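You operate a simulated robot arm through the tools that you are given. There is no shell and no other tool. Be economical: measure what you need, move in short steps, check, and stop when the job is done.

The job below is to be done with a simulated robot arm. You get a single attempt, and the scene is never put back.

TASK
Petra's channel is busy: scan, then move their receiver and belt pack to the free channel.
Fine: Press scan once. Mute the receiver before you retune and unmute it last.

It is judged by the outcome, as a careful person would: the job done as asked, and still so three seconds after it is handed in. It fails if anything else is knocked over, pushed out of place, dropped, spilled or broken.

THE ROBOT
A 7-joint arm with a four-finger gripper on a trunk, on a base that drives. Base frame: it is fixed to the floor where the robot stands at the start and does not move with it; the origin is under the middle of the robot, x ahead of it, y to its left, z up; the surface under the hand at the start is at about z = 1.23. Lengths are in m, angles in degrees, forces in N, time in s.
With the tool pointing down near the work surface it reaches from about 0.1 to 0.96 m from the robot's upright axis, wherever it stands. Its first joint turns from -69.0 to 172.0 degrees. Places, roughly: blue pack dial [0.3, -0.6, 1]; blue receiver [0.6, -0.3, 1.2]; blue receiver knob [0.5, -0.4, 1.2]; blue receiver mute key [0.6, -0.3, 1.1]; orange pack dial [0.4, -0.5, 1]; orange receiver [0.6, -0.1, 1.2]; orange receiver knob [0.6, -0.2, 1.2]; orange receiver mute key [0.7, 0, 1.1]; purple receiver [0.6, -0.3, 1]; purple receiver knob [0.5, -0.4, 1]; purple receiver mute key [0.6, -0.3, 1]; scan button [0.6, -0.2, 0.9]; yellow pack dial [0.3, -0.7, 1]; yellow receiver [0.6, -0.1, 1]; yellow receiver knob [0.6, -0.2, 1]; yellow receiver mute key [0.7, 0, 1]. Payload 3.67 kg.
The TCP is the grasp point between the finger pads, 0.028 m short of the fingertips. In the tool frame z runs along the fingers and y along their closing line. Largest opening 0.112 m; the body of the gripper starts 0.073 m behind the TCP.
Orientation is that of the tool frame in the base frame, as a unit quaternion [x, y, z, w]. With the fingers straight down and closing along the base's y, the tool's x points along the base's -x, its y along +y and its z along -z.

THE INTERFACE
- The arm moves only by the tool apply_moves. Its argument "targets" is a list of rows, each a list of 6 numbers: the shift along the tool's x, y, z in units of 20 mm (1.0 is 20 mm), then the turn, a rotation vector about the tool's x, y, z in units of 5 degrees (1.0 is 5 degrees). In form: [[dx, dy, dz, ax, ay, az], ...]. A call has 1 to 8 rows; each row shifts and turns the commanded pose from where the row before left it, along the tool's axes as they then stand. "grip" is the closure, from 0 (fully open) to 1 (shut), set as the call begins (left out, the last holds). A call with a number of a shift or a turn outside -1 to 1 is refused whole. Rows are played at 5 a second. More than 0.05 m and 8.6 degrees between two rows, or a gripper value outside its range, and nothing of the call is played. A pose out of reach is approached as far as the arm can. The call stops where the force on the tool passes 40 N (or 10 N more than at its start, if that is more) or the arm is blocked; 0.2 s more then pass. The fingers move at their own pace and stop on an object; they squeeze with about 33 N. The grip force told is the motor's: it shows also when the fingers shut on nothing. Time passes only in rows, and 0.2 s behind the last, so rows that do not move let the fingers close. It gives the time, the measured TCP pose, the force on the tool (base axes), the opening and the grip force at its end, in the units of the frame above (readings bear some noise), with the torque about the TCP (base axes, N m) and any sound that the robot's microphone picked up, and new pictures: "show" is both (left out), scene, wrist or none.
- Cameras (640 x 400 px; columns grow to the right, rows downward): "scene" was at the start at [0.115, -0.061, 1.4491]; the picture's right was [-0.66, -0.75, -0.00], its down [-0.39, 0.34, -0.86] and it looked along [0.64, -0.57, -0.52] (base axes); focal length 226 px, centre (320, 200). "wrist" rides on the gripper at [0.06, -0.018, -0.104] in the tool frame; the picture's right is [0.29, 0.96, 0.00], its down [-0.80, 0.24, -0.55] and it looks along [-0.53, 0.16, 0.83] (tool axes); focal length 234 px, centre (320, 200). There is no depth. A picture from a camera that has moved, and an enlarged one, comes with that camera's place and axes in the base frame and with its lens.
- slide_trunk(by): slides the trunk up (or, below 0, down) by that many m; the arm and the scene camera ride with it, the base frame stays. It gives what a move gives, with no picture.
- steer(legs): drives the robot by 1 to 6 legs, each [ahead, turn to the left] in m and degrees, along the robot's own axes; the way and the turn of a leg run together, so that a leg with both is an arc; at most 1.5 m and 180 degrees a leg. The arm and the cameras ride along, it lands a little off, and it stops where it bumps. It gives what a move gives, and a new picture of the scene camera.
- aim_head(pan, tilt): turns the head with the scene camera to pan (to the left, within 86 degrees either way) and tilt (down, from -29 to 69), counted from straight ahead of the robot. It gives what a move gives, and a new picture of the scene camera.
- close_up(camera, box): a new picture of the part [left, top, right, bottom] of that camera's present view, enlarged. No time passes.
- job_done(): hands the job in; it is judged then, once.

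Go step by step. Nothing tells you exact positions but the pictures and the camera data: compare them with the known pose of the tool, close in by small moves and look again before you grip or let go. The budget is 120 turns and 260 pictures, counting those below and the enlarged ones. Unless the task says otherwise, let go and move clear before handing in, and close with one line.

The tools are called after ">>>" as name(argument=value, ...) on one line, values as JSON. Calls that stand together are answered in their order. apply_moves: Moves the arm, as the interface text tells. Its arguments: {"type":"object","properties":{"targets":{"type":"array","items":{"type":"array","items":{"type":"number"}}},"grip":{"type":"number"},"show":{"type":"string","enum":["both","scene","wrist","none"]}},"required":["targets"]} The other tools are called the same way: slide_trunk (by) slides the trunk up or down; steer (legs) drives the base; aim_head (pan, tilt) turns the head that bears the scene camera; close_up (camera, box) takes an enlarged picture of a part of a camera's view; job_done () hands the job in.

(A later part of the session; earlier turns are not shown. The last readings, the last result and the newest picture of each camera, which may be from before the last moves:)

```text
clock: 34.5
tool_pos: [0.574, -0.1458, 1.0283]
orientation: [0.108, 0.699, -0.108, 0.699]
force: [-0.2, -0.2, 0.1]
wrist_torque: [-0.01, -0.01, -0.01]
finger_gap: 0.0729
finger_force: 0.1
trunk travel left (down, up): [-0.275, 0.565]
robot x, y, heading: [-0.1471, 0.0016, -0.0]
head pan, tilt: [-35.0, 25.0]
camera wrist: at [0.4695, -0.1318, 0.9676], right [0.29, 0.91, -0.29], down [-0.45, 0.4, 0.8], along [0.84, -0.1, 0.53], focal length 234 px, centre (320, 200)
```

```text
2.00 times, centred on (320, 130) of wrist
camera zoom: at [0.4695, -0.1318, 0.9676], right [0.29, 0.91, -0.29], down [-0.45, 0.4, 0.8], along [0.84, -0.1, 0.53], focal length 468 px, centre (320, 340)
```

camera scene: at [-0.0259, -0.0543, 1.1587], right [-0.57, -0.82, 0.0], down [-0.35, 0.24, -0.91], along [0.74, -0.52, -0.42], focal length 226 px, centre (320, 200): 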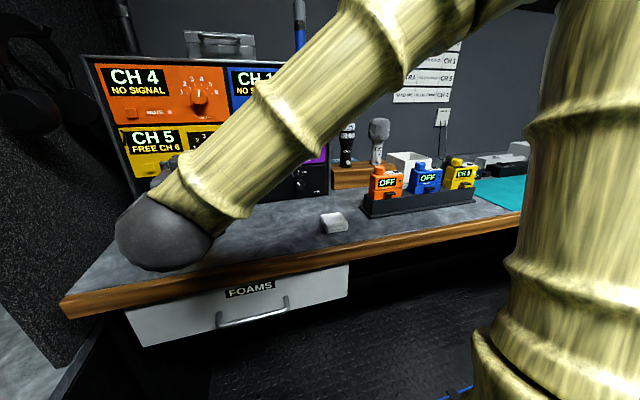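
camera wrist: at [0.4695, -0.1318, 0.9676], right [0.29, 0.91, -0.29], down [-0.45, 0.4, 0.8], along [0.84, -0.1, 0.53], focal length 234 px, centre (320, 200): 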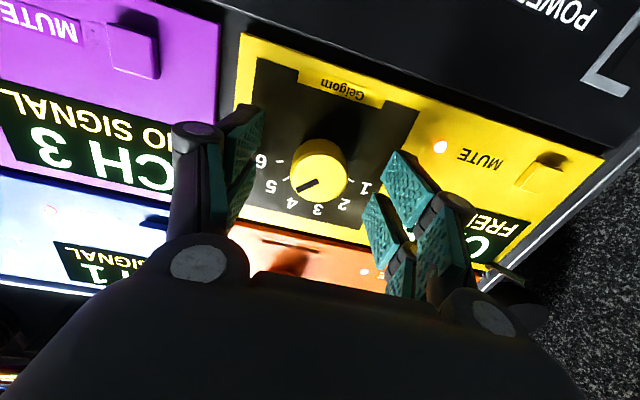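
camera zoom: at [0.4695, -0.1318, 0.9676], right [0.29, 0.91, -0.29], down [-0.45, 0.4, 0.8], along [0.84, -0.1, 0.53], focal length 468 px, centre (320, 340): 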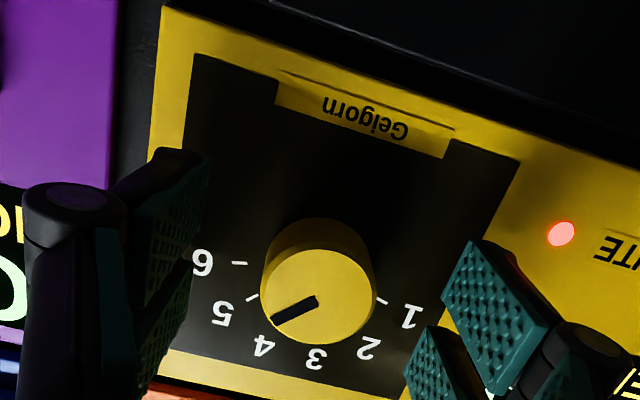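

The fingers straddle the knob and are centred within 2 mm. I'll close on it.

>>> apply_moves(targets=[[-0.06, 0, 0, 0, 0, 0], [0, 0, 0, 0, 0, 0], [0, 0, 0, 0, 0, 0]], grip=1, show="wrist")

```text
clock: 35.3
tool_pos: [0.5747, -0.1451, 1.0293]
orientation: [0.108, 0.699, -0.109, 0.698]
force: [-0.5, -0.1, -0.4]
wrist_torque: [-0.04, -0.13, -0.13]
finger_gap: 0.032
finger_force: 45.1
trunk travel left (down, up): [-0.275, 0.565]
robot x, y, heading: [-0.1471, -0.0014, -0.1]
head pan, tilt: [-35.0, 25.0]
camera wrist: at [0.4693, -0.1317, 0.9686], right [0.29, 0.91, -0.29], down [-0.45, 0.4, 0.8], along [0.84, -0.1, 0.53], focal length 234 px, centre (320, 200)
```

wrist: 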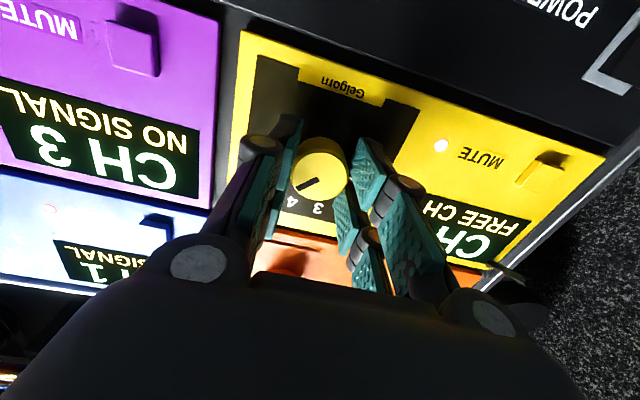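

I have the knob gripped at 32 mm. I'll turn it clockwise 15° and check.

>>> apply_moves(targets=[[0, 0, 0, 0, 0, 1], [0, 0, 0, 0, 0, 1], [0, 0, 0, 0, 0, 1], [0, 0, 0, 0, 0, 1]], show="wrist")

>>> close_up(camera="wrist", box=[200, 80, 520, 280])

>>> close_up(camera="scene", box=[100, 110, 260, 210])

```text
clock: 36.3
tool_pos: [0.5748, -0.1454, 1.0297]
orientation: [0.229, 0.669, 0.016, 0.707]
force: [1.3, -0.1, 5.2]
wrist_torque: [-0.15, -0.48, -0.16]
finger_gap: 0.032
finger_force: 44.8
trunk travel left (down, up): [-0.275, 0.565]
robot x, y, heading: [-0.1519, -0.0018, -0.2]
head pan, tilt: [-35.0, 25.0]
camera wrist: at [0.476, -0.1107, 0.966], right [0.3, 0.95, 0.06], down [-0.54, 0.12, 0.83], along [0.78, -0.28, 0.55], focal length 234 px, centre (320, 200)
```

wrist: 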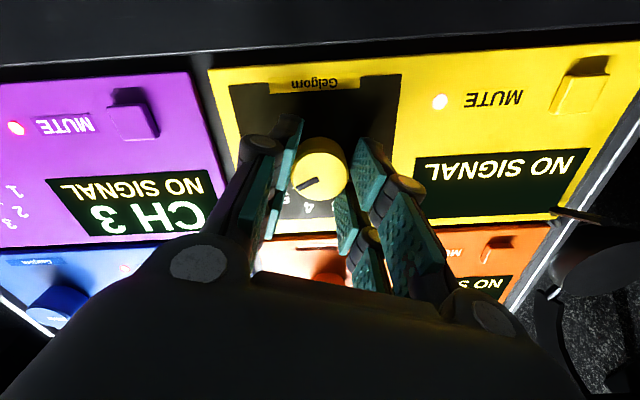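

```text
2.00 times, centred on (360, 180) of wrist
camera zoom: at [0.476, -0.1107, 0.966], right [0.3, 0.95, 0.06], down [-0.54, 0.12, 0.83], along [0.78, -0.28, 0.55], focal length 468 px, centre (240, 240)
```

zoom: 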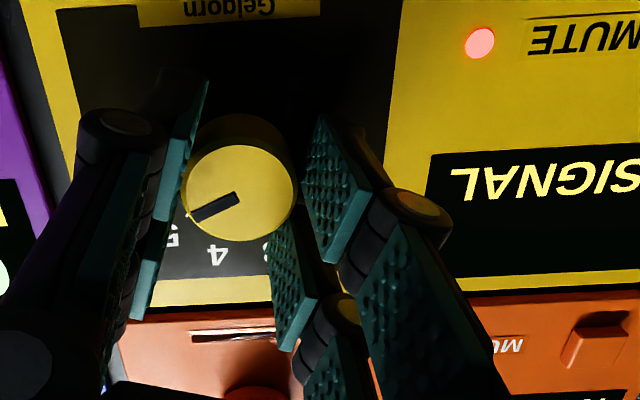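

```text
4.00 times, centred on (180, 160) of scene
camera zoom: at [-0.0261, -0.0538, 1.1588], right [-0.57, -0.82, 0.0], down [-0.35, 0.24, -0.91], along [0.74, -0.52, -0.42], focal length 906 px, centre (880, 360)
```

zoom: 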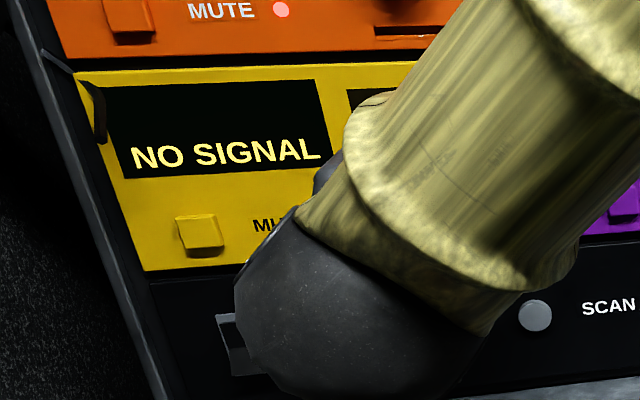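

The knob is turning and sits between positions, so the display is blank. Two more rows will bring it to 6.

>>> apply_moves(targets=[[0, 0, 0, 0, 0, 1], [0, 0, 0, 0, 0, 1]], show="wrist")

>>> close_up(camera="scene", box=[100, 110, 260, 210])

>>> close_up(camera="wrist", box=[200, 80, 520, 280])

```text
clock: 36.9
tool_pos: [0.5754, -0.1455, 1.0295]
orientation: [0.286, 0.647, 0.075, 0.703]
force: [3.0, -1.6, 6.1]
wrist_torque: [-0.22, -0.74, -0.35]
finger_gap: 0.032
finger_force: 44.5
trunk travel left (down, up): [-0.275, 0.565]
robot x, y, heading: [-0.1476, 0.0032, 0.1]
head pan, tilt: [-35.0, 25.0]
camera wrist: at [0.4794, -0.1002, 0.9677], right [0.3, 0.93, 0.23], down [-0.59, -0.01, 0.81], along [0.76, -0.37, 0.54], focal length 234 px, centre (320, 200)
```

wrist: 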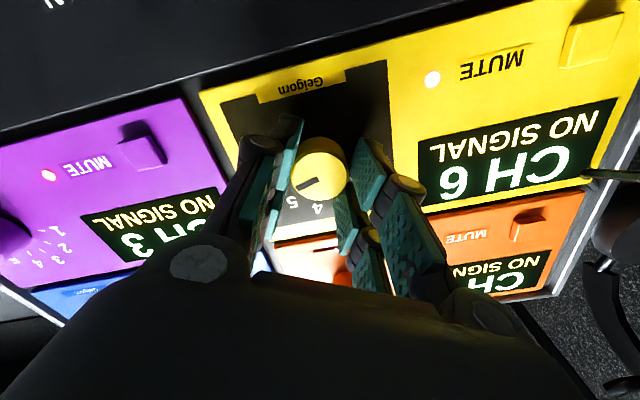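

```text
4.00 times, centred on (180, 160) of scene
camera zoom: at [-0.0261, -0.0539, 1.1588], right [-0.57, -0.82, 0.0], down [-0.35, 0.24, -0.91], along [0.74, -0.52, -0.42], focal length 906 px, centre (880, 360)
```

zoom: 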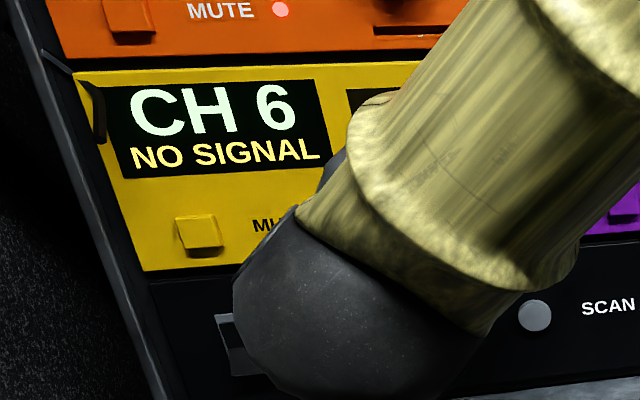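

```text
2.00 times, centred on (360, 180) of wrist
camera zoom: at [0.4794, -0.1002, 0.9677], right [0.3, 0.93, 0.23], down [-0.59, -0.01, 0.81], along [0.76, -0.37, 0.54], focal length 468 px, centre (240, 240)
```

zoom: 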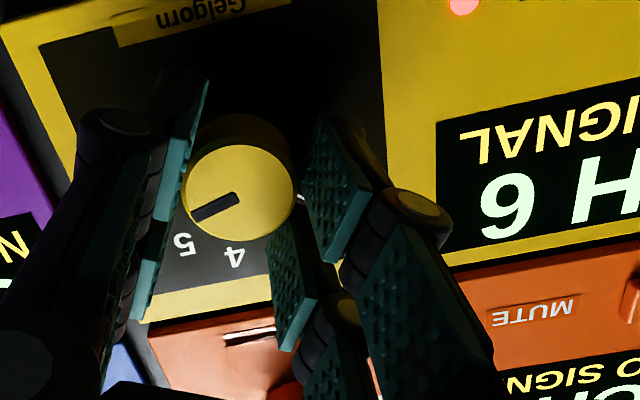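

The display shows CH 6. I'll release and back off.

>>> apply_moves(targets=[[0, 0, 0, 0, 0, 0], [0, 0, 0, 0, 0, 0], [0, 0, -1, 0, 0, 0], [0, 0, -1, 0, 0, 0], [0, 0, -1, 0, 0, 0], [0, 0, -1, 0, 0, 0], [0, 0, -1, 0, 0, 0]], grip=0.35, show="wrist")

>>> close_up(camera="wrist", box=[200, 0, 640, 275])

```text
clock: 38.5
tool_pos: [0.4787, -0.1175, 1.0309]
orientation: [0.284, 0.647, 0.077, 0.703]
force: [0.7, -0.2, 0.0]
wrist_torque: [-0.01, 0.0, 0.02]
finger_gap: 0.073
finger_force: 0.1
trunk travel left (down, up): [-0.275, 0.565]
robot x, y, heading: [-0.1523, -0.001, -0.1]
head pan, tilt: [-35.0, 25.0]
camera wrist: at [0.384, -0.0715, 0.9677], right [0.3, 0.93, 0.23], down [-0.58, -0.01, 0.81], along [0.76, -0.37, 0.54], focal length 234 px, centre (320, 200)
```

wrist: 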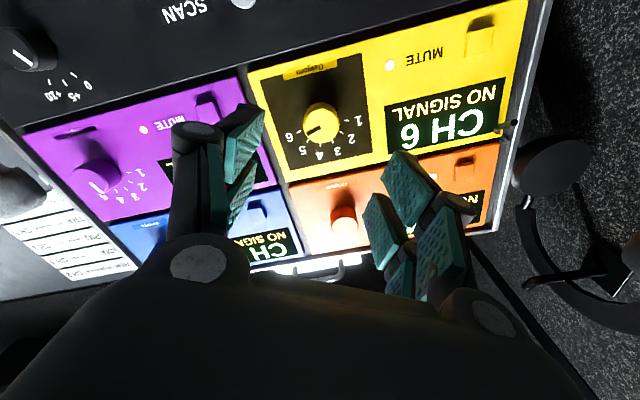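

```text
1.45 times, centred on (420, 138) of wrist
camera zoom: at [0.384, -0.0715, 0.9677], right [0.3, 0.93, 0.23], down [-0.58, -0.01, 0.81], along [0.76, -0.37, 0.54], focal length 341 px, centre (174, 291)
```

zoom: 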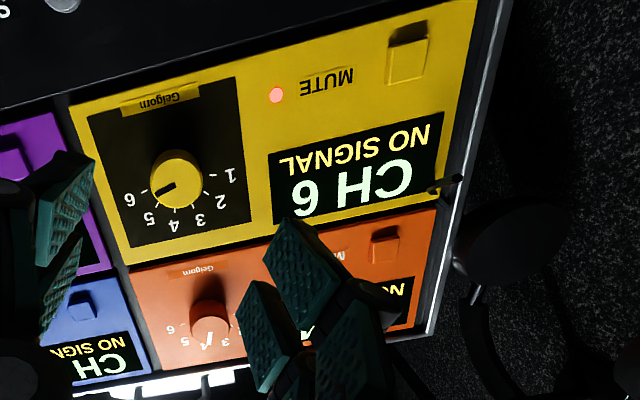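

The receiver reads CH 6 and is still muted. Next is the pack dial, at about (0.267,-0.721,0.998) facing up. I'll raise the trunk, turn the base right and point the tool down.

>>> slide_trunk(by=0.3)

>>> apply_moves(targets=[[0, 0, -1, 0, 0, -1], [0, 0, -1, 0, 0, -1], [0, 0, -1, 0, 0, -1], [0, 0, 0, 0, 0, -1], [0, 0, 0, 0, 0, -1], [0, 0, 0, 0, 0, -1], [0, 0, 0, 0, 1, 0], [0, 0, 0, 0, 1, 0]], show="none")

>>> apply_moves(targets=[[0, 0, 0, 0, 1, 0], [0, 0, 0, 0, 1, 0], [0, 0, 0, 0, 1, 0], [0, 0, 0, 0, 1, 0], [0, 0, 0, 0, 1, 0], [0, 0, 0, 0, 1, 0], [0, 0, 0, 0, 1, 0], [0, 0, 0, 0, 1, 0]], show="none")

>>> apply_moves(targets=[[0, 0, 0, 0, 1, 0], [0, 0, 0, 0, 1, 0], [0, 0, 0, 0, 1, 0], [0, 0, 0, 0, 1, 0], [0, 0, 0, 0, 1, 0], [0, 0, 0, 0, 1, 0], [0, 0, 0, 0, 1, 0], [0, 0, 0, 0, 1, 0]], show="scene")

```text
clock: 41.5
tool_pos: [0.4801, -0.117, 1.3287]
orientation: [0.286, 0.647, 0.076, 0.702]
force: [-0.1, -0.4, 0.6]
wrist_torque: [0.01, 0.02, 0.02]
finger_gap: 0.0728
finger_force: 0.0
trunk travel left (down, up): [-0.575, 0.265]
robot x, y, heading: [-0.1501, 0.0016, -0.1]
head pan, tilt: [-35.0, 25.0]
```

```text
clock: 43.3
tool_pos: [0.4219, -0.1006, 1.331]
orientation: [0.118, 0.757, -0.099, 0.635]
force: [0.9, 0.0, 0.3]
wrist_torque: [0.01, 0.0, -0.01]
finger_gap: 0.0727
finger_force: 0.1
trunk travel left (down, up): [-0.575, 0.265]
robot x, y, heading: [-0.1463, 0.0037, -0.0]
head pan, tilt: [-35.0, 25.0]
```

```text
clock: 45.1
tool_pos: [0.4236, -0.0988, 1.3298]
orientation: [0.143, 0.929, -0.052, 0.337]
force: [0.0, -0.2, 0.3]
wrist_torque: [0.04, 0.02, -0.04]
finger_gap: 0.0732
finger_force: 0.0
trunk travel left (down, up): [-0.575, 0.265]
robot x, y, heading: [-0.1512, 0.0015, -0.0]
head pan, tilt: [-35.0, 25.0]
```

```text
clock: 46.9
tool_pos: [0.4243, -0.099, 1.3305]
orientation: [0.154, 0.988, 0.0, -0.002]
force: [0.5, -0.2, -1.0]
wrist_torque: [0.01, -0.01, -0.01]
finger_gap: 0.0728
finger_force: 0.1
trunk travel left (down, up): [-0.575, 0.265]
robot x, y, heading: [-0.148, -0.0025, -0.1]
head pan, tilt: [-35.0, 25.0]
camera scene: at [-0.0251, -0.0545, 1.4586], right [-0.57, -0.82, 0.0], down [-0.35, 0.24, -0.91], along [0.74, -0.52, -0.42], focal length 226 px, centre (320, 200)
```

scene: 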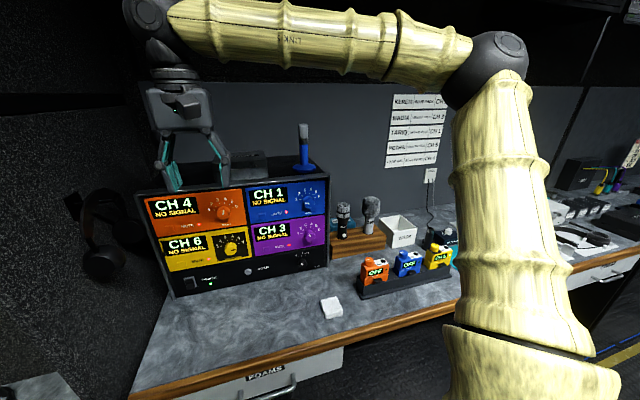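

The hand points down and clear of everything. I'll turn the base 40° to the right.

>>> steer(legs=[[0, -40]])

>>> aim_head(pan=-15, tilt=30)

```text
clock: 49.2
tool_pos: [0.2267, -0.4408, 1.3323]
orientation: [0.48, 0.877, 0.0, -0.001]
force: [-0.6, -0.9, 0.0]
wrist_torque: [0.01, 0.01, 0.01]
finger_gap: 0.0732
finger_force: 0.0
trunk travel left (down, up): [-0.575, 0.265]
robot x, y, heading: [-0.1506, 0.0023, -39.8]
head pan, tilt: [-35.0, 25.0]
camera scene: at [-0.0894, -0.1222, 1.4587], right [-0.96, -0.26, 0.0], down [-0.11, 0.41, -0.91], along [0.24, -0.87, -0.42], focal length 226 px, centre (320, 200)
```

scene: 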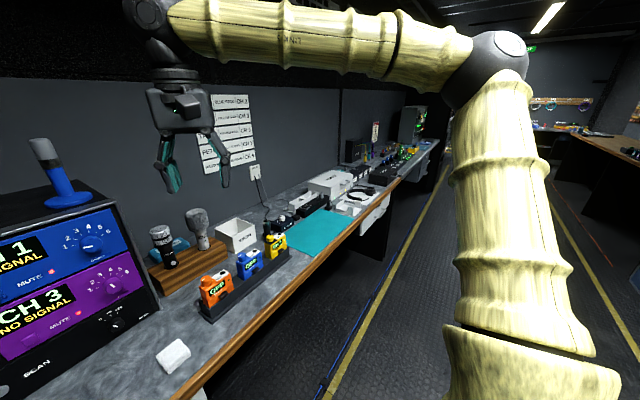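

```text
clock: 50.0
tool_pos: [0.2273, -0.441, 1.3308]
orientation: [0.48, 0.877, 0.0, -0.001]
force: [0.6, -0.3, 0.2]
wrist_torque: [-0.01, -0.01, -0.03]
finger_gap: 0.0728
finger_force: 0.0
trunk travel left (down, up): [-0.575, 0.265]
robot x, y, heading: [-0.1488, 0.0013, -39.4]
head pan, tilt: [-15.0, 30.0]
camera scene: at [-0.0612, -0.1071, 1.4508], right [-0.82, -0.58, 0.0], down [-0.29, 0.41, -0.87], along [0.5, -0.71, -0.5], focal length 226 px, centre (320, 200)
```

scene: 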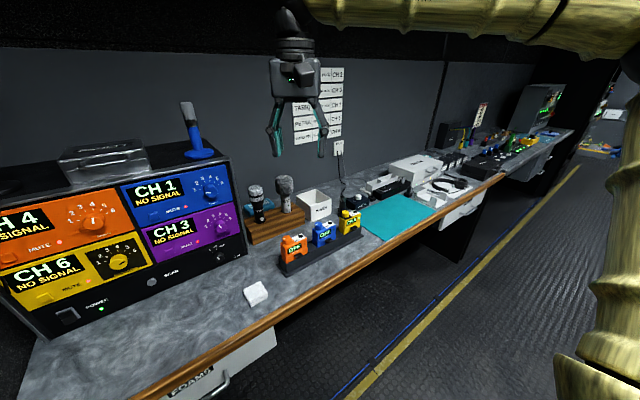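

I have a clear view of the packs and will zoom in to measure the yellow dial.

>>> close_up(camera="scene", box=[270, 190, 390, 265])

>>> apply_moves(targets=[[0, 0, 0, 0, 0, 0]], show="wrist")

```text
5.33 times, centred on (330, 228) of scene
camera zoom: at [-0.0612, -0.1071, 1.4508], right [-0.82, -0.58, 0.0], down [-0.29, 0.41, -0.87], along [0.5, -0.71, -0.5], focal length 1208 px, centre (267, 53)
```

zoom: 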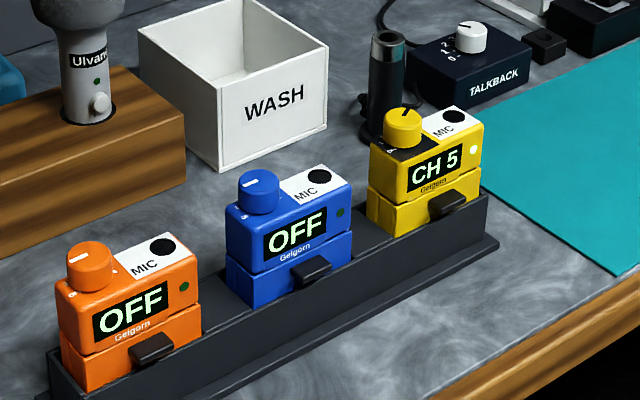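

```text
clock: 50.4
tool_pos: [0.227, -0.4405, 1.331]
orientation: [0.48, 0.877, 0.001, 0.0]
force: [0.7, 0.6, -0.4]
wrist_torque: [0.0, 0.04, -0.03]
finger_gap: 0.0726
finger_force: 0.1
trunk travel left (down, up): [-0.575, 0.265]
robot x, y, heading: [-0.1488, 0.0002, -39.6]
head pan, tilt: [-15.0, 30.0]
camera wrist: at [0.1792, -0.4002, 1.4332], right [0.65, 0.76, 0.0], down [0.63, -0.54, 0.55], along [0.42, -0.36, -0.83], focal length 234 px, centre (320, 200)
```

wrist: 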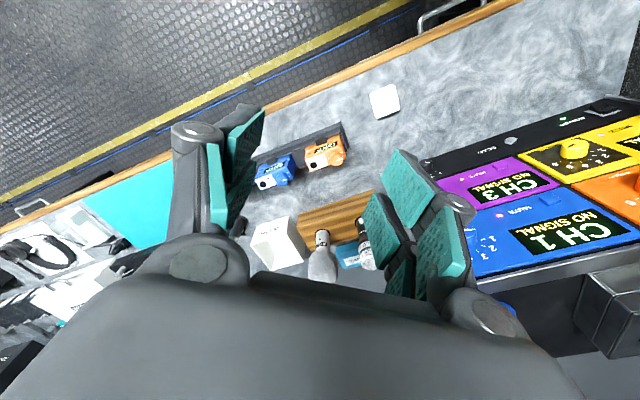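

The yellow dial is near (0.268,-0.731), with its top at about z 0.993. I'll move the hand over it at height.

>>> apply_moves(targets=[[-1, -0.456, 0, 0, 0, 0], [-1, -0.456, 0, 0, 0, 0], [-1, -0.456, 0, 0, 0, 0], [-1, -0.456, 0, 0, 0, 0], [-1, -0.456, 0, 0, 0, 0], [-1, -0.456, 0, 0, 0, 0], [-1, -0.456, 0, 0, 0, 0], [-1, -0.456, 0, 0, 0, 0]], show="none")

>>> apply_moves(targets=[[-1, -0.456, 0.5, 0, 0, 0], [-1, -0.456, 0.5, 0, 0, 0], [-1, -0.456, 0.5, 0, 0, 0], [-1, -0.456, 0.5, 0, 0, 0], [-1, -0.456, 1, 0, 0, 0], [-0.3, -0.137, 1, 0, 0, 0]], show="both")

```text
clock: 52.2
tool_pos: [0.2521, -0.6147, 1.3298]
orientation: [0.48, 0.877, 0.001, -0.001]
force: [-0.8, -0.3, 0.2]
wrist_torque: [0.02, 0.01, 0.03]
finger_gap: 0.0729
finger_force: 0.0
trunk travel left (down, up): [-0.575, 0.265]
robot x, y, heading: [-0.1477, 0.0001, -39.7]
head pan, tilt: [-15.0, 30.0]
```

```text
clock: 53.6
tool_pos: [0.2679, -0.7319, 1.2494]
orientation: [0.479, 0.878, 0.0, -0.001]
force: [-0.8, -0.1, 0.3]
wrist_torque: [-0.01, -0.02, 0.01]
finger_gap: 0.0727
finger_force: 0.0
trunk travel left (down, up): [-0.575, 0.265]
robot x, y, heading: [-0.149, -0.0001, -39.6]
head pan, tilt: [-15.0, 30.0]
camera scene: at [-0.0612, -0.1079, 1.4507], right [-0.82, -0.58, 0.0], down [-0.29, 0.41, -0.87], along [0.5, -0.71, -0.5], focal length 226 px, centre (320, 200)
camera wrist: at [0.221, -0.6913, 1.3514], right [0.65, 0.76, 0.0], down [0.63, -0.54, 0.55], along [0.42, -0.36, -0.83], focal length 234 px, centre (320, 200)
```

scene: 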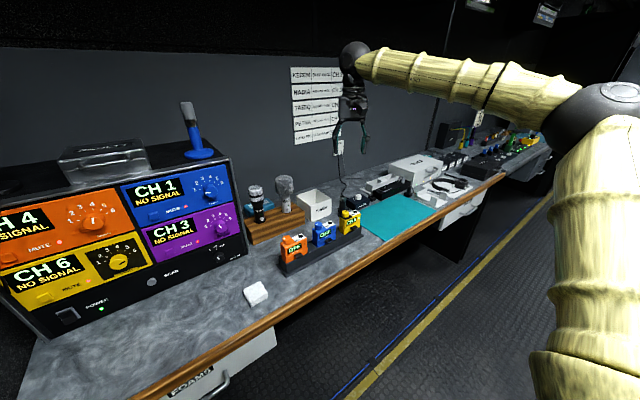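
wrist: 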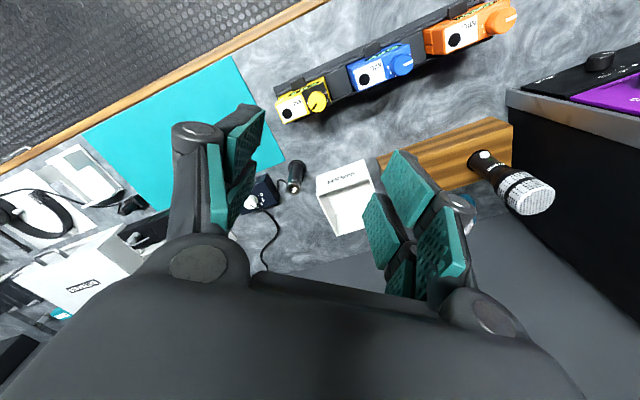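

>>> close_up(camera="wrist", box=[260, 60, 380, 135])

>>> close_up(camera="scene", box=[320, 195, 380, 245])

```text
5.33 times, centred on (320, 98) of wrist
camera zoom: at [0.221, -0.6913, 1.3514], right [0.65, 0.76, 0.0], down [0.63, -0.54, 0.55], along [0.42, -0.36, -0.83], focal length 1249 px, centre (320, 747)
```

zoom: 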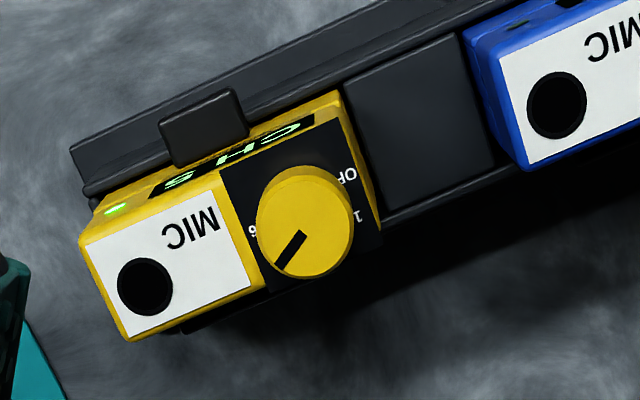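

```text
8.00 times, centred on (350, 220) of scene
camera zoom: at [-0.0612, -0.1079, 1.4507], right [-0.82, -0.58, 0.0], down [-0.29, 0.41, -0.87], along [0.5, -0.71, -0.5], focal length 1812 px, centre (80, 40)
```

zoom: 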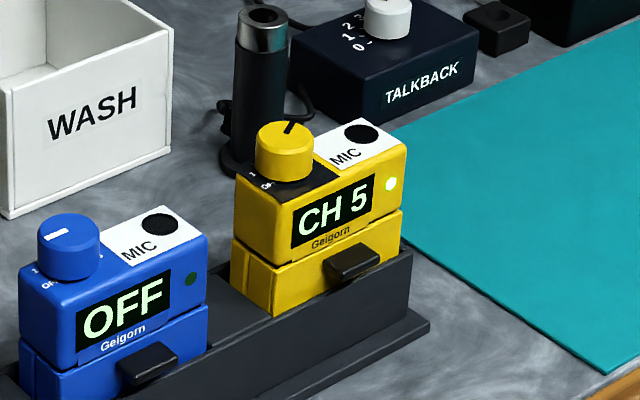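

The dial runs OFF,1…6 clockwise, with the pointer at 5 and the display showing CH 5. Its centre is at about (0.270,-0.738) with the top at 0.995. I'll descend above it.

>>> apply_moves(targets=[[-0.3, -0.08, 1, 0, 0, 0], [0, 0, 1, 0, 0, 0], [0, 0, 1, 0, 0, 0], [0, 0, 1, 0, 0, 0], [0, 0, 1, 0, 0, 0], [0, 0, 1, 0, 0, 0], [0, 0, 1, 0, 0, 0], [0, 0, 1, 0, 0, 0]], show="none")

>>> apply_moves(targets=[[0, 0, 1, 0, 0, 0], [0, 0, 1, 0, 0, 0]], show="wrist")

>>> close_up(camera="wrist", box=[220, 40, 420, 165])

>>> close_up(camera="scene", box=[310, 170, 390, 245])

```text
clock: 55.4
tool_pos: [0.2705, -0.7354, 1.0901]
orientation: [0.48, 0.877, 0.001, -0.002]
force: [0.6, -0.1, -0.2]
wrist_torque: [0.03, -0.02, 0.02]
finger_gap: 0.0727
finger_force: 0.1
trunk travel left (down, up): [-0.575, 0.265]
robot x, y, heading: [-0.1484, 0.0038, -39.9]
head pan, tilt: [-15.0, 30.0]
```

```text
clock: 56.0
tool_pos: [0.2705, -0.7371, 1.0486]
orientation: [0.48, 0.877, 0.0, 0.0]
force: [0.1, 0.1, 0.6]
wrist_torque: [0.0, 0.0, 0.01]
finger_gap: 0.0726
finger_force: 0.1
trunk travel left (down, up): [-0.575, 0.265]
robot x, y, heading: [-0.147, 0.0007, -39.9]
head pan, tilt: [-15.0, 30.0]
camera wrist: at [0.2226, -0.6956, 1.1514], right [0.65, 0.76, 0.0], down [0.63, -0.54, 0.55], along [0.42, -0.36, -0.83], focal length 234 px, centre (320, 200)
```

wrist: 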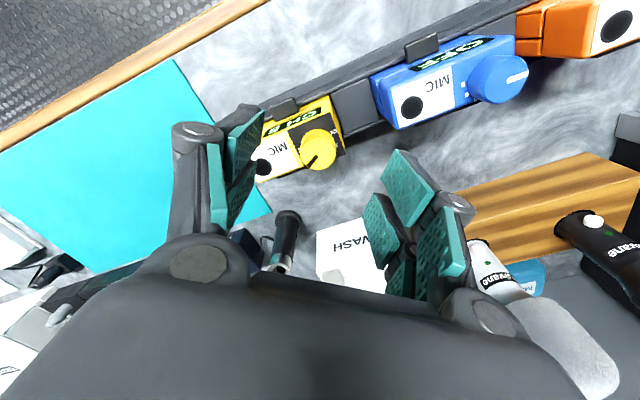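

```text
3.20 times, centred on (320, 102) of wrist
camera zoom: at [0.2226, -0.6956, 1.1514], right [0.65, 0.76, 0.0], down [0.63, -0.54, 0.55], along [0.42, -0.36, -0.83], focal length 749 px, centre (320, 512)
```

zoom: 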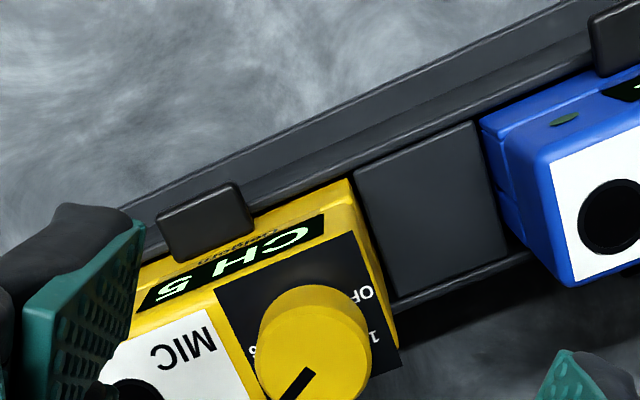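

```text
5.33 times, centred on (350, 208) of scene
camera zoom: at [-0.0612, -0.1077, 1.4507], right [-0.82, -0.58, 0.0], down [-0.29, 0.41, -0.87], along [0.5, -0.71, -0.5], focal length 1208 px, centre (160, 160)
```

zoom: 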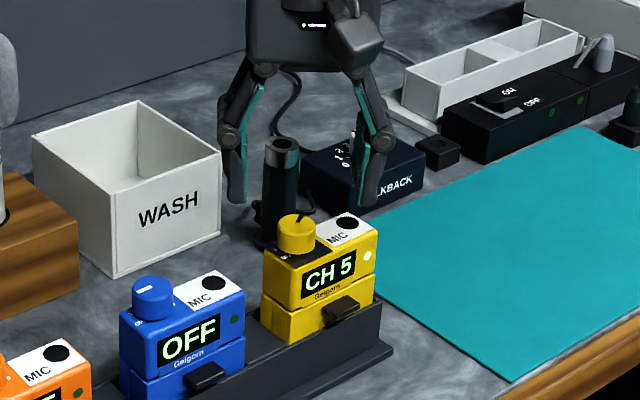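

The hand is centred within about 1 mm. I'll descend so the fingertips sit just above the pack top.

>>> apply_moves(targets=[[0, 0, 1, 0, 0, 0], [0.05, -0.03, 0.6, 0, 0, 0], [0, 0, 0.3, 0, 0, 0]], show="wrist")

>>> close_up(camera="scene", box=[310, 170, 390, 245])

>>> close_up(camera="wrist", box=[200, 80, 440, 230])

```text
clock: 56.8
tool_pos: [0.2701, -0.7347, 1.0117]
orientation: [0.48, 0.877, 0.0, -0.001]
force: [-0.3, 0.4, -0.4]
wrist_torque: [-0.02, -0.02, -0.01]
finger_gap: 0.0731
finger_force: 0.0
trunk travel left (down, up): [-0.575, 0.265]
robot x, y, heading: [-0.153, -0.0027, -39.8]
head pan, tilt: [-15.0, 30.0]
camera wrist: at [0.2218, -0.6938, 1.1137], right [0.65, 0.76, 0.0], down [0.63, -0.54, 0.55], along [0.42, -0.36, -0.83], focal length 234 px, centre (320, 200)
```

wrist: 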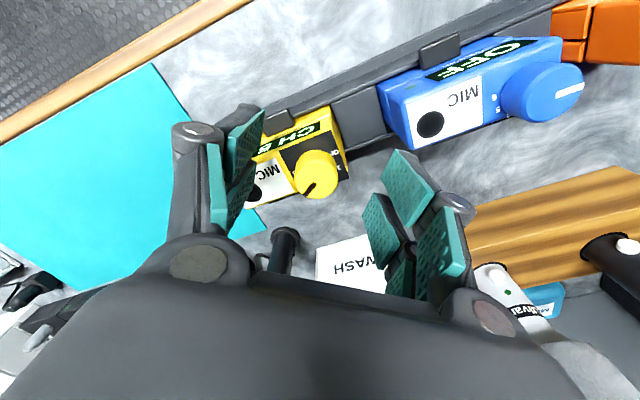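

```text
5.33 times, centred on (350, 208) of scene
camera zoom: at [-0.061, -0.1078, 1.4507], right [-0.82, -0.58, 0.0], down [-0.29, 0.41, -0.87], along [0.5, -0.71, -0.5], focal length 1208 px, centre (160, 160)
```

zoom: 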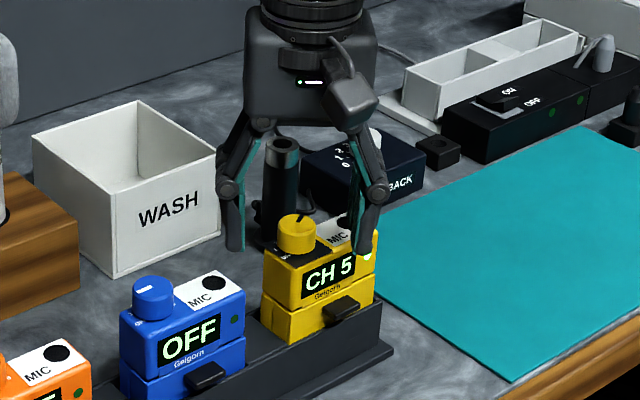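

```text
2.67 times, centred on (320, 155) of wrist
camera zoom: at [0.2218, -0.6938, 1.1137], right [0.65, 0.76, 0.0], down [0.63, -0.54, 0.55], along [0.42, -0.36, -0.83], focal length 624 px, centre (320, 320)
```

zoom: 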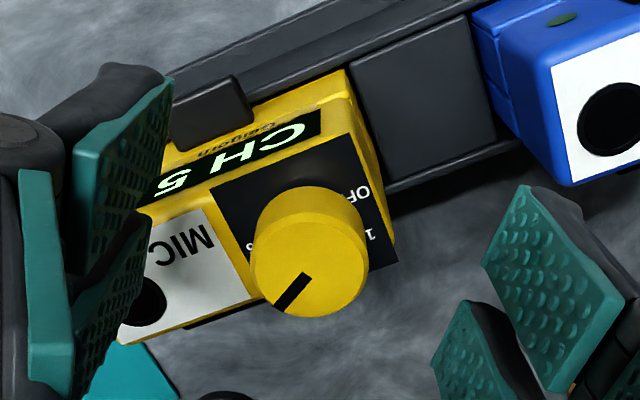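

I need finer centring, so I'll zoom in closer from the scene camera.

>>> close_up(camera="scene", box=[334, 200, 366, 220])

```text
16.00 times, centred on (350, 210) of scene
camera zoom: at [-0.061, -0.1078, 1.4507], right [-0.82, -0.58, 0.0], down [-0.29, 0.41, -0.87], along [0.5, -0.71, -0.5], focal length 3624 px, centre (-160, 40)
```

zoom: 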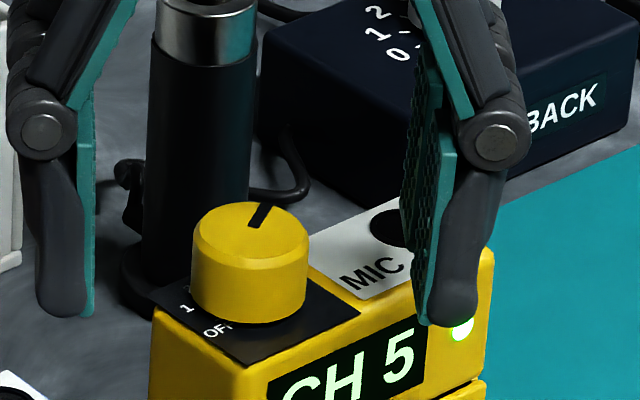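

It's centred well in this view. The tips look almost at pack level, so I'll lift 3 mm and close.

>>> apply_moves(targets=[[0, -0.04, -0.15, 0, 0, 0], [0, 0, 0, 0, 0, 0], [0, 0, 0, 0, 0, 0], [0, 0, 0, 0, 0, 0]], grip=1, show="wrist")

>>> close_up(camera="scene", box=[334, 200, 366, 220])

```text
clock: 57.8
tool_pos: [0.2689, -0.7357, 1.0142]
orientation: [0.48, 0.877, 0.0, 0.0]
force: [1.1, 0.5, 0.9]
wrist_torque: [0.04, 0.02, -0.01]
finger_gap: 0.0258
finger_force: 33.3
trunk travel left (down, up): [-0.575, 0.265]
robot x, y, heading: [-0.1455, 0.0008, -39.7]
head pan, tilt: [-15.0, 30.0]
camera wrist: at [0.221, -0.6943, 1.1175], right [0.65, 0.76, 0.0], down [0.63, -0.54, 0.55], along [0.42, -0.36, -0.83], focal length 234 px, centre (320, 200)
```

wrist: 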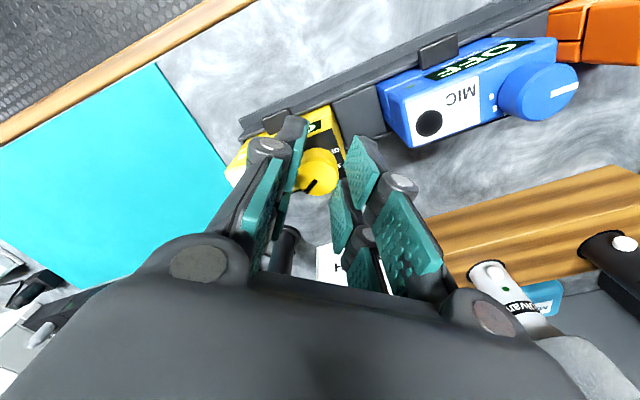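

```text
16.00 times, centred on (350, 210) of scene
camera zoom: at [-0.0611, -0.1073, 1.4507], right [-0.82, -0.58, 0.0], down [-0.29, 0.41, -0.87], along [0.5, -0.71, -0.5], focal length 3624 px, centre (-160, 40)
```

zoom: 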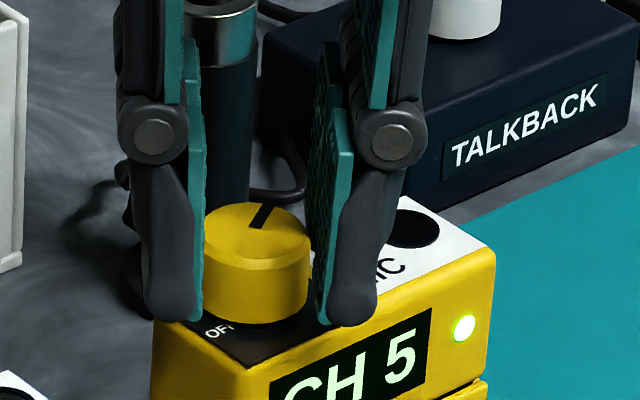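

The dial is gripped at 25.8 mm. I'll turn it clockwise 30°.

>>> apply_moves(targets=[[0, 0, 0, 0, 0, 1], [0, 0, 0, 0, 0, 1], [0, 0, 0, 0, 0, 1], [0, 0, 0, 0, 0, 1], [0, 0, 0, 0, 0, 1], [0, 0, 0, 0, 0, 1]], show="wrist")

>>> close_up(camera="scene", box=[326, 195, 374, 235])

```text
clock: 59.2
tool_pos: [0.27, -0.7353, 1.0149]
orientation: [0.691, 0.723, 0.0, -0.001]
force: [6.2, 2.9, 2.0]
wrist_torque: [-0.05, -0.51, 0.06]
finger_gap: 0.0257
finger_force: 32.3
trunk travel left (down, up): [-0.575, 0.265]
robot x, y, heading: [-0.145, 0.0016, -39.7]
head pan, tilt: [-15.0, 30.0]
camera wrist: at [0.2484, -0.6757, 1.1177], right [0.94, 0.33, 0.0], down [0.28, -0.79, 0.55], along [0.18, -0.52, -0.83], focal length 234 px, centre (320, 200)
```

wrist: 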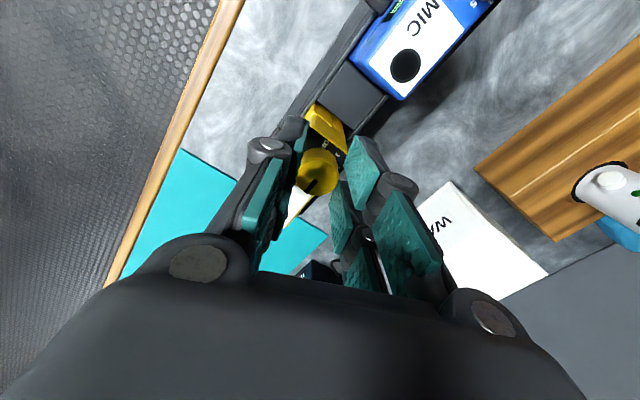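

```text
10.00 times, centred on (350, 215) of scene
camera zoom: at [-0.0604, -0.1068, 1.4508], right [-0.82, -0.58, 0.0], down [-0.29, 0.41, -0.87], along [0.5, -0.71, -0.5], focal length 2265 px, centre (20, 50)
```

zoom: 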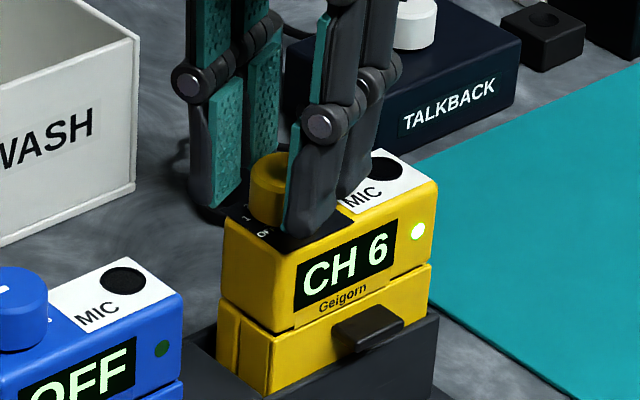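

The pack shows CH 6. I'll release and go straight up.

>>> apply_moves(targets=[[0, 0, 0, 0, 0, 0], [0, 0, 0, 0, 0, 0], [0, 0, -1, 0, 0, 0], [0, 0, -1, 0, 0, 0], [0, 0, -1, 0, 0, 0], [0, 0, -1, 0, 0, 0], [0, 0, -1, 0, 0, 0], [0, 0, -1, 0, 0, 0]], grip=0.4, show="none")

>>> apply_moves(targets=[[0, 0, -1, 0, 0, -1], [0, 0, -1, 0, 0, -1], [0, 0, -1, 0, 0, -1], [0, 0, -1, 0, 0, -1], [0, 0, -1, 0, 0, -1], [0, 0, -1, 0, 0, -1], [0, 0, -1, 0, 0, 0], [0, 0, -1, 0, 0, 0]], grip=1, show="scene")

>>> close_up(camera="scene", box=[270, 190, 390, 265])

```text
clock: 61.0
tool_pos: [0.2703, -0.7371, 1.1366]
orientation: [0.69, 0.723, -0.001, -0.001]
force: [1.3, 0.9, 0.0]
wrist_torque: [0.02, 0.01, -0.02]
finger_gap: 0.0672
finger_force: 0.1
trunk travel left (down, up): [-0.575, 0.265]
robot x, y, heading: [-0.1495, -0.0012, -39.8]
head pan, tilt: [-15.0, 30.0]
```

```text
clock: 62.8
tool_pos: [0.2686, -0.7362, 1.2955]
orientation: [0.479, 0.878, 0.001, -0.001]
force: [0.2, -0.3, -0.3]
wrist_torque: [-0.01, 0.01, 0.0]
finger_gap: 0.0001
finger_force: 33.0
trunk travel left (down, up): [-0.575, 0.265]
robot x, y, heading: [-0.1465, -0.0005, -40.0]
head pan, tilt: [-15.0, 30.0]
camera scene: at [-0.061, -0.1066, 1.4508], right [-0.82, -0.58, 0.0], down [-0.29, 0.41, -0.87], along [0.5, -0.71, -0.5], focal length 226 px, centre (320, 200)
```

scene: 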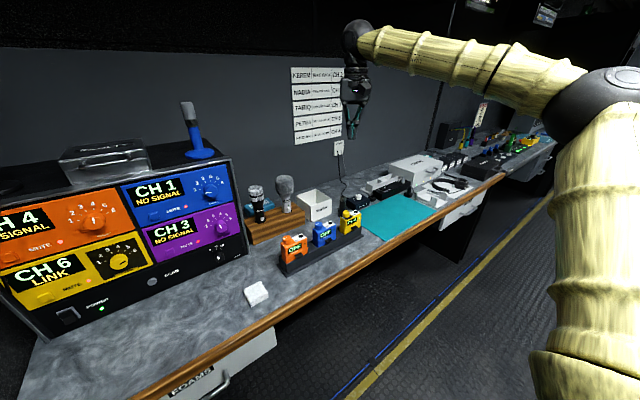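

```text
5.33 times, centred on (330, 228) of scene
camera zoom: at [-0.061, -0.1066, 1.4508], right [-0.82, -0.58, 0.0], down [-0.29, 0.41, -0.87], along [0.5, -0.71, -0.5], focal length 1208 px, centre (267, 53)
```

zoom: 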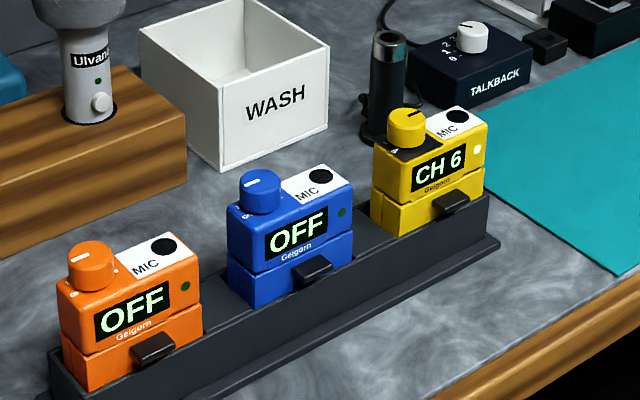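

The receiver shows CH 6 LINK and the pack shows CH 6. The last step is to unmute, so I'll retract and turn back.

>>> apply_moves(targets=[[1, 0.456, -0.3, 0, 0, 0], [1, 0.456, -0.3, 0, 0, 0], [1, 0.456, -0.3, 0, 0, 0], [1, 0.456, -0.3, 0, 0, 0], [1, 0.456, -0.3, 0, 0, 0], [1, 0.456, -0.3, 0, 0, 0], [1, 0.456, 0, 0, 0, 0], [1, 0.456, 0, 0, 0, 0]], show="none")

>>> apply_moves(targets=[[1, 0.456, 0, 0, 0, 0], [1, 0.456, 0, 0, 0, 0], [1, 0.456, 0, 0, 0, 0], [1, 0.456, 0, 0, 0, 0], [1, 0.456, 0, 0, 0, 0], [0.6, 0.2, 0, 0, 0, 0]], show="none")

>>> steer(legs=[[0, 40]])

```text
clock: 64.6
tool_pos: [0.2459, -0.5597, 1.3319]
orientation: [0.48, 0.877, -0.001, -0.001]
force: [-0.1, 0.9, 0.2]
wrist_torque: [-0.02, 0.02, -0.02]
finger_gap: 0.0
finger_force: 32.9
trunk travel left (down, up): [-0.575, 0.265]
robot x, y, heading: [-0.147, -0.0007, -39.9]
head pan, tilt: [-15.0, 30.0]
```

```text
clock: 66.0
tool_pos: [0.225, -0.4401, 1.3324]
orientation: [0.48, 0.877, 0.001, -0.001]
force: [0.0, 0.6, -0.5]
wrist_torque: [-0.01, 0.0, -0.01]
finger_gap: 0.0003
finger_force: 32.7
trunk travel left (down, up): [-0.575, 0.265]
robot x, y, heading: [-0.1469, 0.0014, -39.7]
head pan, tilt: [-15.0, 30.0]
```

```text
clock: 68.3
tool_pos: [0.4218, -0.0936, 1.3319]
orientation: [0.15, 0.989, 0.0, -0.001]
force: [0.1, -0.1, 0.4]
wrist_torque: [-0.03, -0.02, 0.01]
finger_gap: 0.0
finger_force: 33.2
trunk travel left (down, up): [-0.575, 0.265]
robot x, y, heading: [-0.151, -0.0017, 0.4]
head pan, tilt: [-15.0, 30.0]
camera scene: at [-0.0135, -0.0231, 1.4507], right [-0.25, -0.97, 0.0], down [-0.48, 0.12, -0.87], along [0.84, -0.22, -0.5], focal length 226 px, centre (320, 200)
```

scene: 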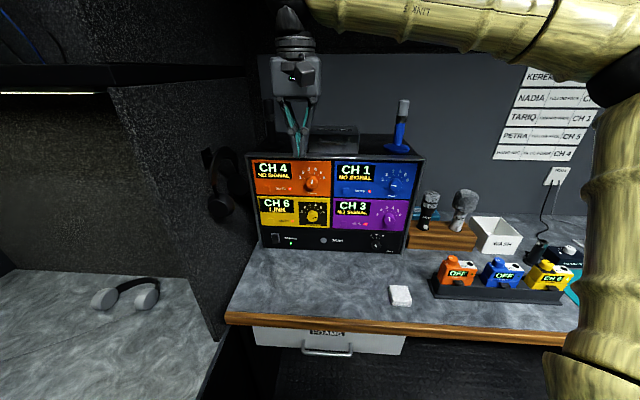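

The base is back facing the rack. I'll restore the pressing pose, lower the trunk and line up with the yellow mute key.

>>> apply_moves(targets=[[0, 0, 0, 0, -1, 0], [0, 0, 0, 0, -1, 0], [0, 0, 0, 0, -1, 0], [0, 0, 0, 0, -1, 0], [0, 0, 0, 0, -1, 0], [0, 0, 0, 0, -1, 0], [0, 0, 0, 0, -1, 0], [0, 0, 0, 0, -1, 0]], show="none")

>>> apply_moves(targets=[[0, 1, 0, 0, -1, 0], [0, 1, 0, 0, -1, 0], [0, 1, 0, 0, -1, 0], [0, 1, 0, 0, -1, 0], [0, 1, 0, 0, 0, 0], [0, 1, 0, 0, 0, 0], [0, 0.8, 0, 0, 0, 0]], show="none")

>>> slide_trunk(by=-0.3)

>>> aim_head(pan=-25, tilt=20)

```text
clock: 70.1
tool_pos: [0.4214, -0.0932, 1.333]
orientation: [0.14, 0.929, -0.051, 0.338]
force: [0.9, -0.1, 0.4]
wrist_torque: [-0.02, -0.02, -0.01]
finger_gap: 0.0
finger_force: 32.3
trunk travel left (down, up): [-0.575, 0.265]
robot x, y, heading: [-0.1473, -0.0023, 0.6]
head pan, tilt: [-15.0, 30.0]
```

```text
clock: 71.7
tool_pos: [0.4611, 0.0368, 1.3323]
orientation: [0.128, 0.857, -0.075, 0.494]
force: [0.0, 0.4, -0.5]
wrist_torque: [0.02, -0.01, -0.01]
finger_gap: 0.0001
finger_force: 33.4
trunk travel left (down, up): [-0.575, 0.265]
robot x, y, heading: [-0.1477, -0.0011, 0.2]
head pan, tilt: [-15.0, 30.0]
```

```text
clock: 74.7
tool_pos: [0.4628, 0.0384, 1.0321]
orientation: [0.128, 0.857, -0.075, 0.494]
force: [0.1, 0.6, -0.5]
wrist_torque: [-0.01, -0.01, -0.03]
finger_gap: 0.0
finger_force: 33.0
trunk travel left (down, up): [-0.275, 0.565]
robot x, y, heading: [-0.1462, 0.0041, 0.7]
head pan, tilt: [-15.0, 30.0]
```

```text
clock: 75.4
tool_pos: [0.4598, 0.0363, 1.0323]
orientation: [0.128, 0.857, -0.074, 0.493]
force: [-0.4, -0.2, -0.1]
wrist_torque: [0.0, 0.02, 0.02]
finger_gap: 0.0001
finger_force: 32.6
trunk travel left (down, up): [-0.275, 0.565]
robot x, y, heading: [-0.1502, -0.0026, 0.9]
head pan, tilt: [-25.0, 20.0]
camera scene: at [-0.0166, -0.039, 1.1667], right [-0.41, -0.91, 0.0], down [-0.31, 0.14, -0.94], along [0.86, -0.39, -0.34], focal length 226 px, centre (320, 200)
```

scene: 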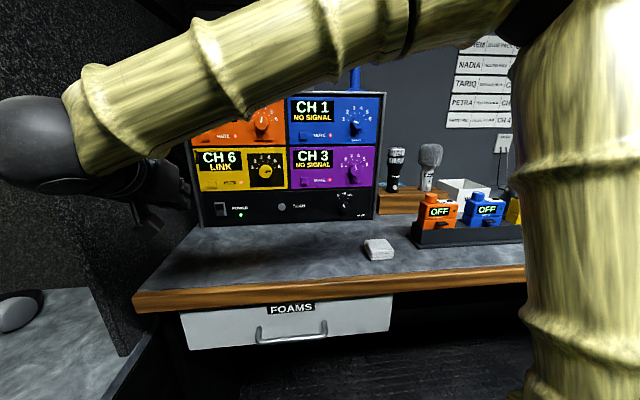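

I'm aligned laterally with the earlier press point (0.622,-0.016,1.004). I'll lower and approach.

>>> apply_moves(targets=[[0.606, 0, 0.35, 0, 0, 0], [0.606, 0, 0.35, 0, 0, 0], [-0.5, 0, 0.866, 0, 0, 0], [-0.5, 0, 0.866, 0, 0, 0], [-0.5, 0, 0.866, 0, 0, 0], [-0.5, 0, 0.866, 0, 0, 0], [-0.5, 0, 0.866, 0, 0, 0]], show="wrist")

```text
clock: 77.0
tool_pos: [0.557, 0.0074, 1.003]
orientation: [0.129, 0.857, -0.074, 0.493]
force: [0.1, 0.2, 0.0]
wrist_torque: [-0.03, 0.01, 0.0]
finger_gap: 0.0
finger_force: 32.8
trunk travel left (down, up): [-0.275, 0.565]
robot x, y, heading: [-0.1449, -0.0029, 0.5]
head pan, tilt: [-25.0, 20.0]
camera wrist: at [0.4366, 0.025, 1.0027], right [0.14, 0.96, -0.25], down [-0.01, 0.25, 0.97], along [0.99, -0.14, 0.04], focal length 234 px, centre (320, 200)
```

wrist: 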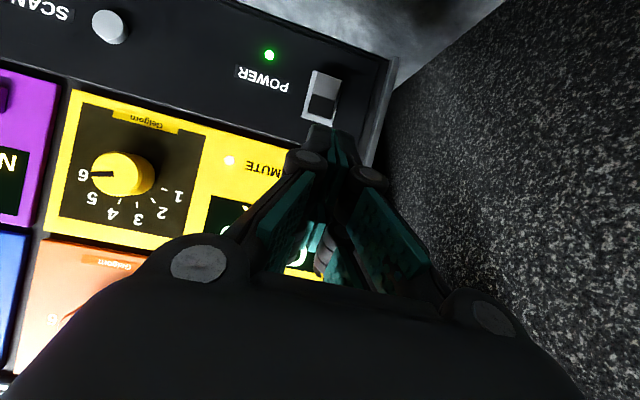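

It lines up the same as before. I'll advance close to contact.

>>> apply_moves(targets=[[-0.5, 0, 0.866, 0, 0, 0], [-0.5, 0, 0.866, 0, 0, 0], [-0.35, 0, 0.606, 0, 0, 0], [-0.1, 0, 0.173, 0, 0, 0]], show="wrist")

>>> apply_moves(targets=[[-0.05, 0, 0.087, 0, 0, 0], [-0.05, 0, 0.087, 0, 0, 0]], show="none")

```text
clock: 78.0
tool_pos: [0.6131, -0.0095, 1.0046]
orientation: [0.128, 0.857, -0.074, 0.493]
force: [0.1, 0.1, -0.3]
wrist_torque: [0.0, 0.02, 0.0]
finger_gap: 0.0
finger_force: 33.6
trunk travel left (down, up): [-0.275, 0.565]
robot x, y, heading: [-0.1473, -0.003, 0.6]
head pan, tilt: [-25.0, 20.0]
camera wrist: at [0.4928, 0.0094, 1.0032], right [0.14, 0.96, -0.25], down [-0.01, 0.25, 0.97], along [0.99, -0.14, 0.04], focal length 234 px, centre (320, 200)
```

wrist: 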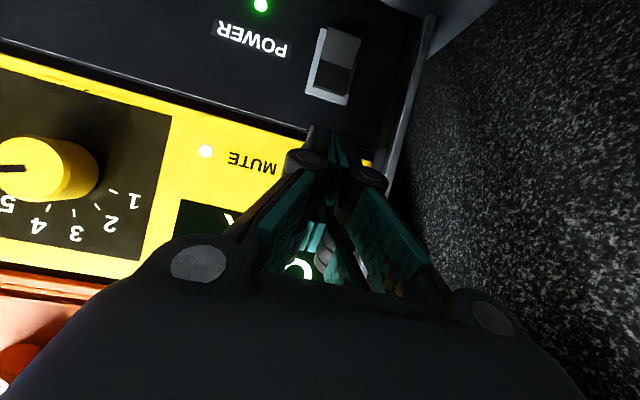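

```text
clock: 78.6
tool_pos: [0.6168, -0.0113, 1.0041]
orientation: [0.13, 0.857, -0.074, 0.493]
force: [-1.0, 0.1, -0.4]
wrist_torque: [-0.02, 0.01, -0.01]
finger_gap: 0.0
finger_force: 32.9
trunk travel left (down, up): [-0.275, 0.565]
robot x, y, heading: [-0.1477, 0.0008, 0.4]
head pan, tilt: [-25.0, 20.0]
```

Nearly there, so I'm continuing in single 2 mm steps.

>>> apply_moves(targets=[[-0.05, 0, 0.087, 0, 0, 0], [-0.05, 0, 0.087, 0, 0, 0]], show="none")

```text
clock: 79.2
tool_pos: [0.6204, -0.0119, 1.0035]
orientation: [0.129, 0.856, -0.074, 0.494]
force: [-1.0, 0.4, 0.6]
wrist_torque: [-0.05, -0.01, 0.01]
finger_gap: 0.0
finger_force: 33.3
trunk travel left (down, up): [-0.275, 0.565]
robot x, y, heading: [-0.1479, 0.0009, 0.7]
head pan, tilt: [-25.0, 20.0]
```

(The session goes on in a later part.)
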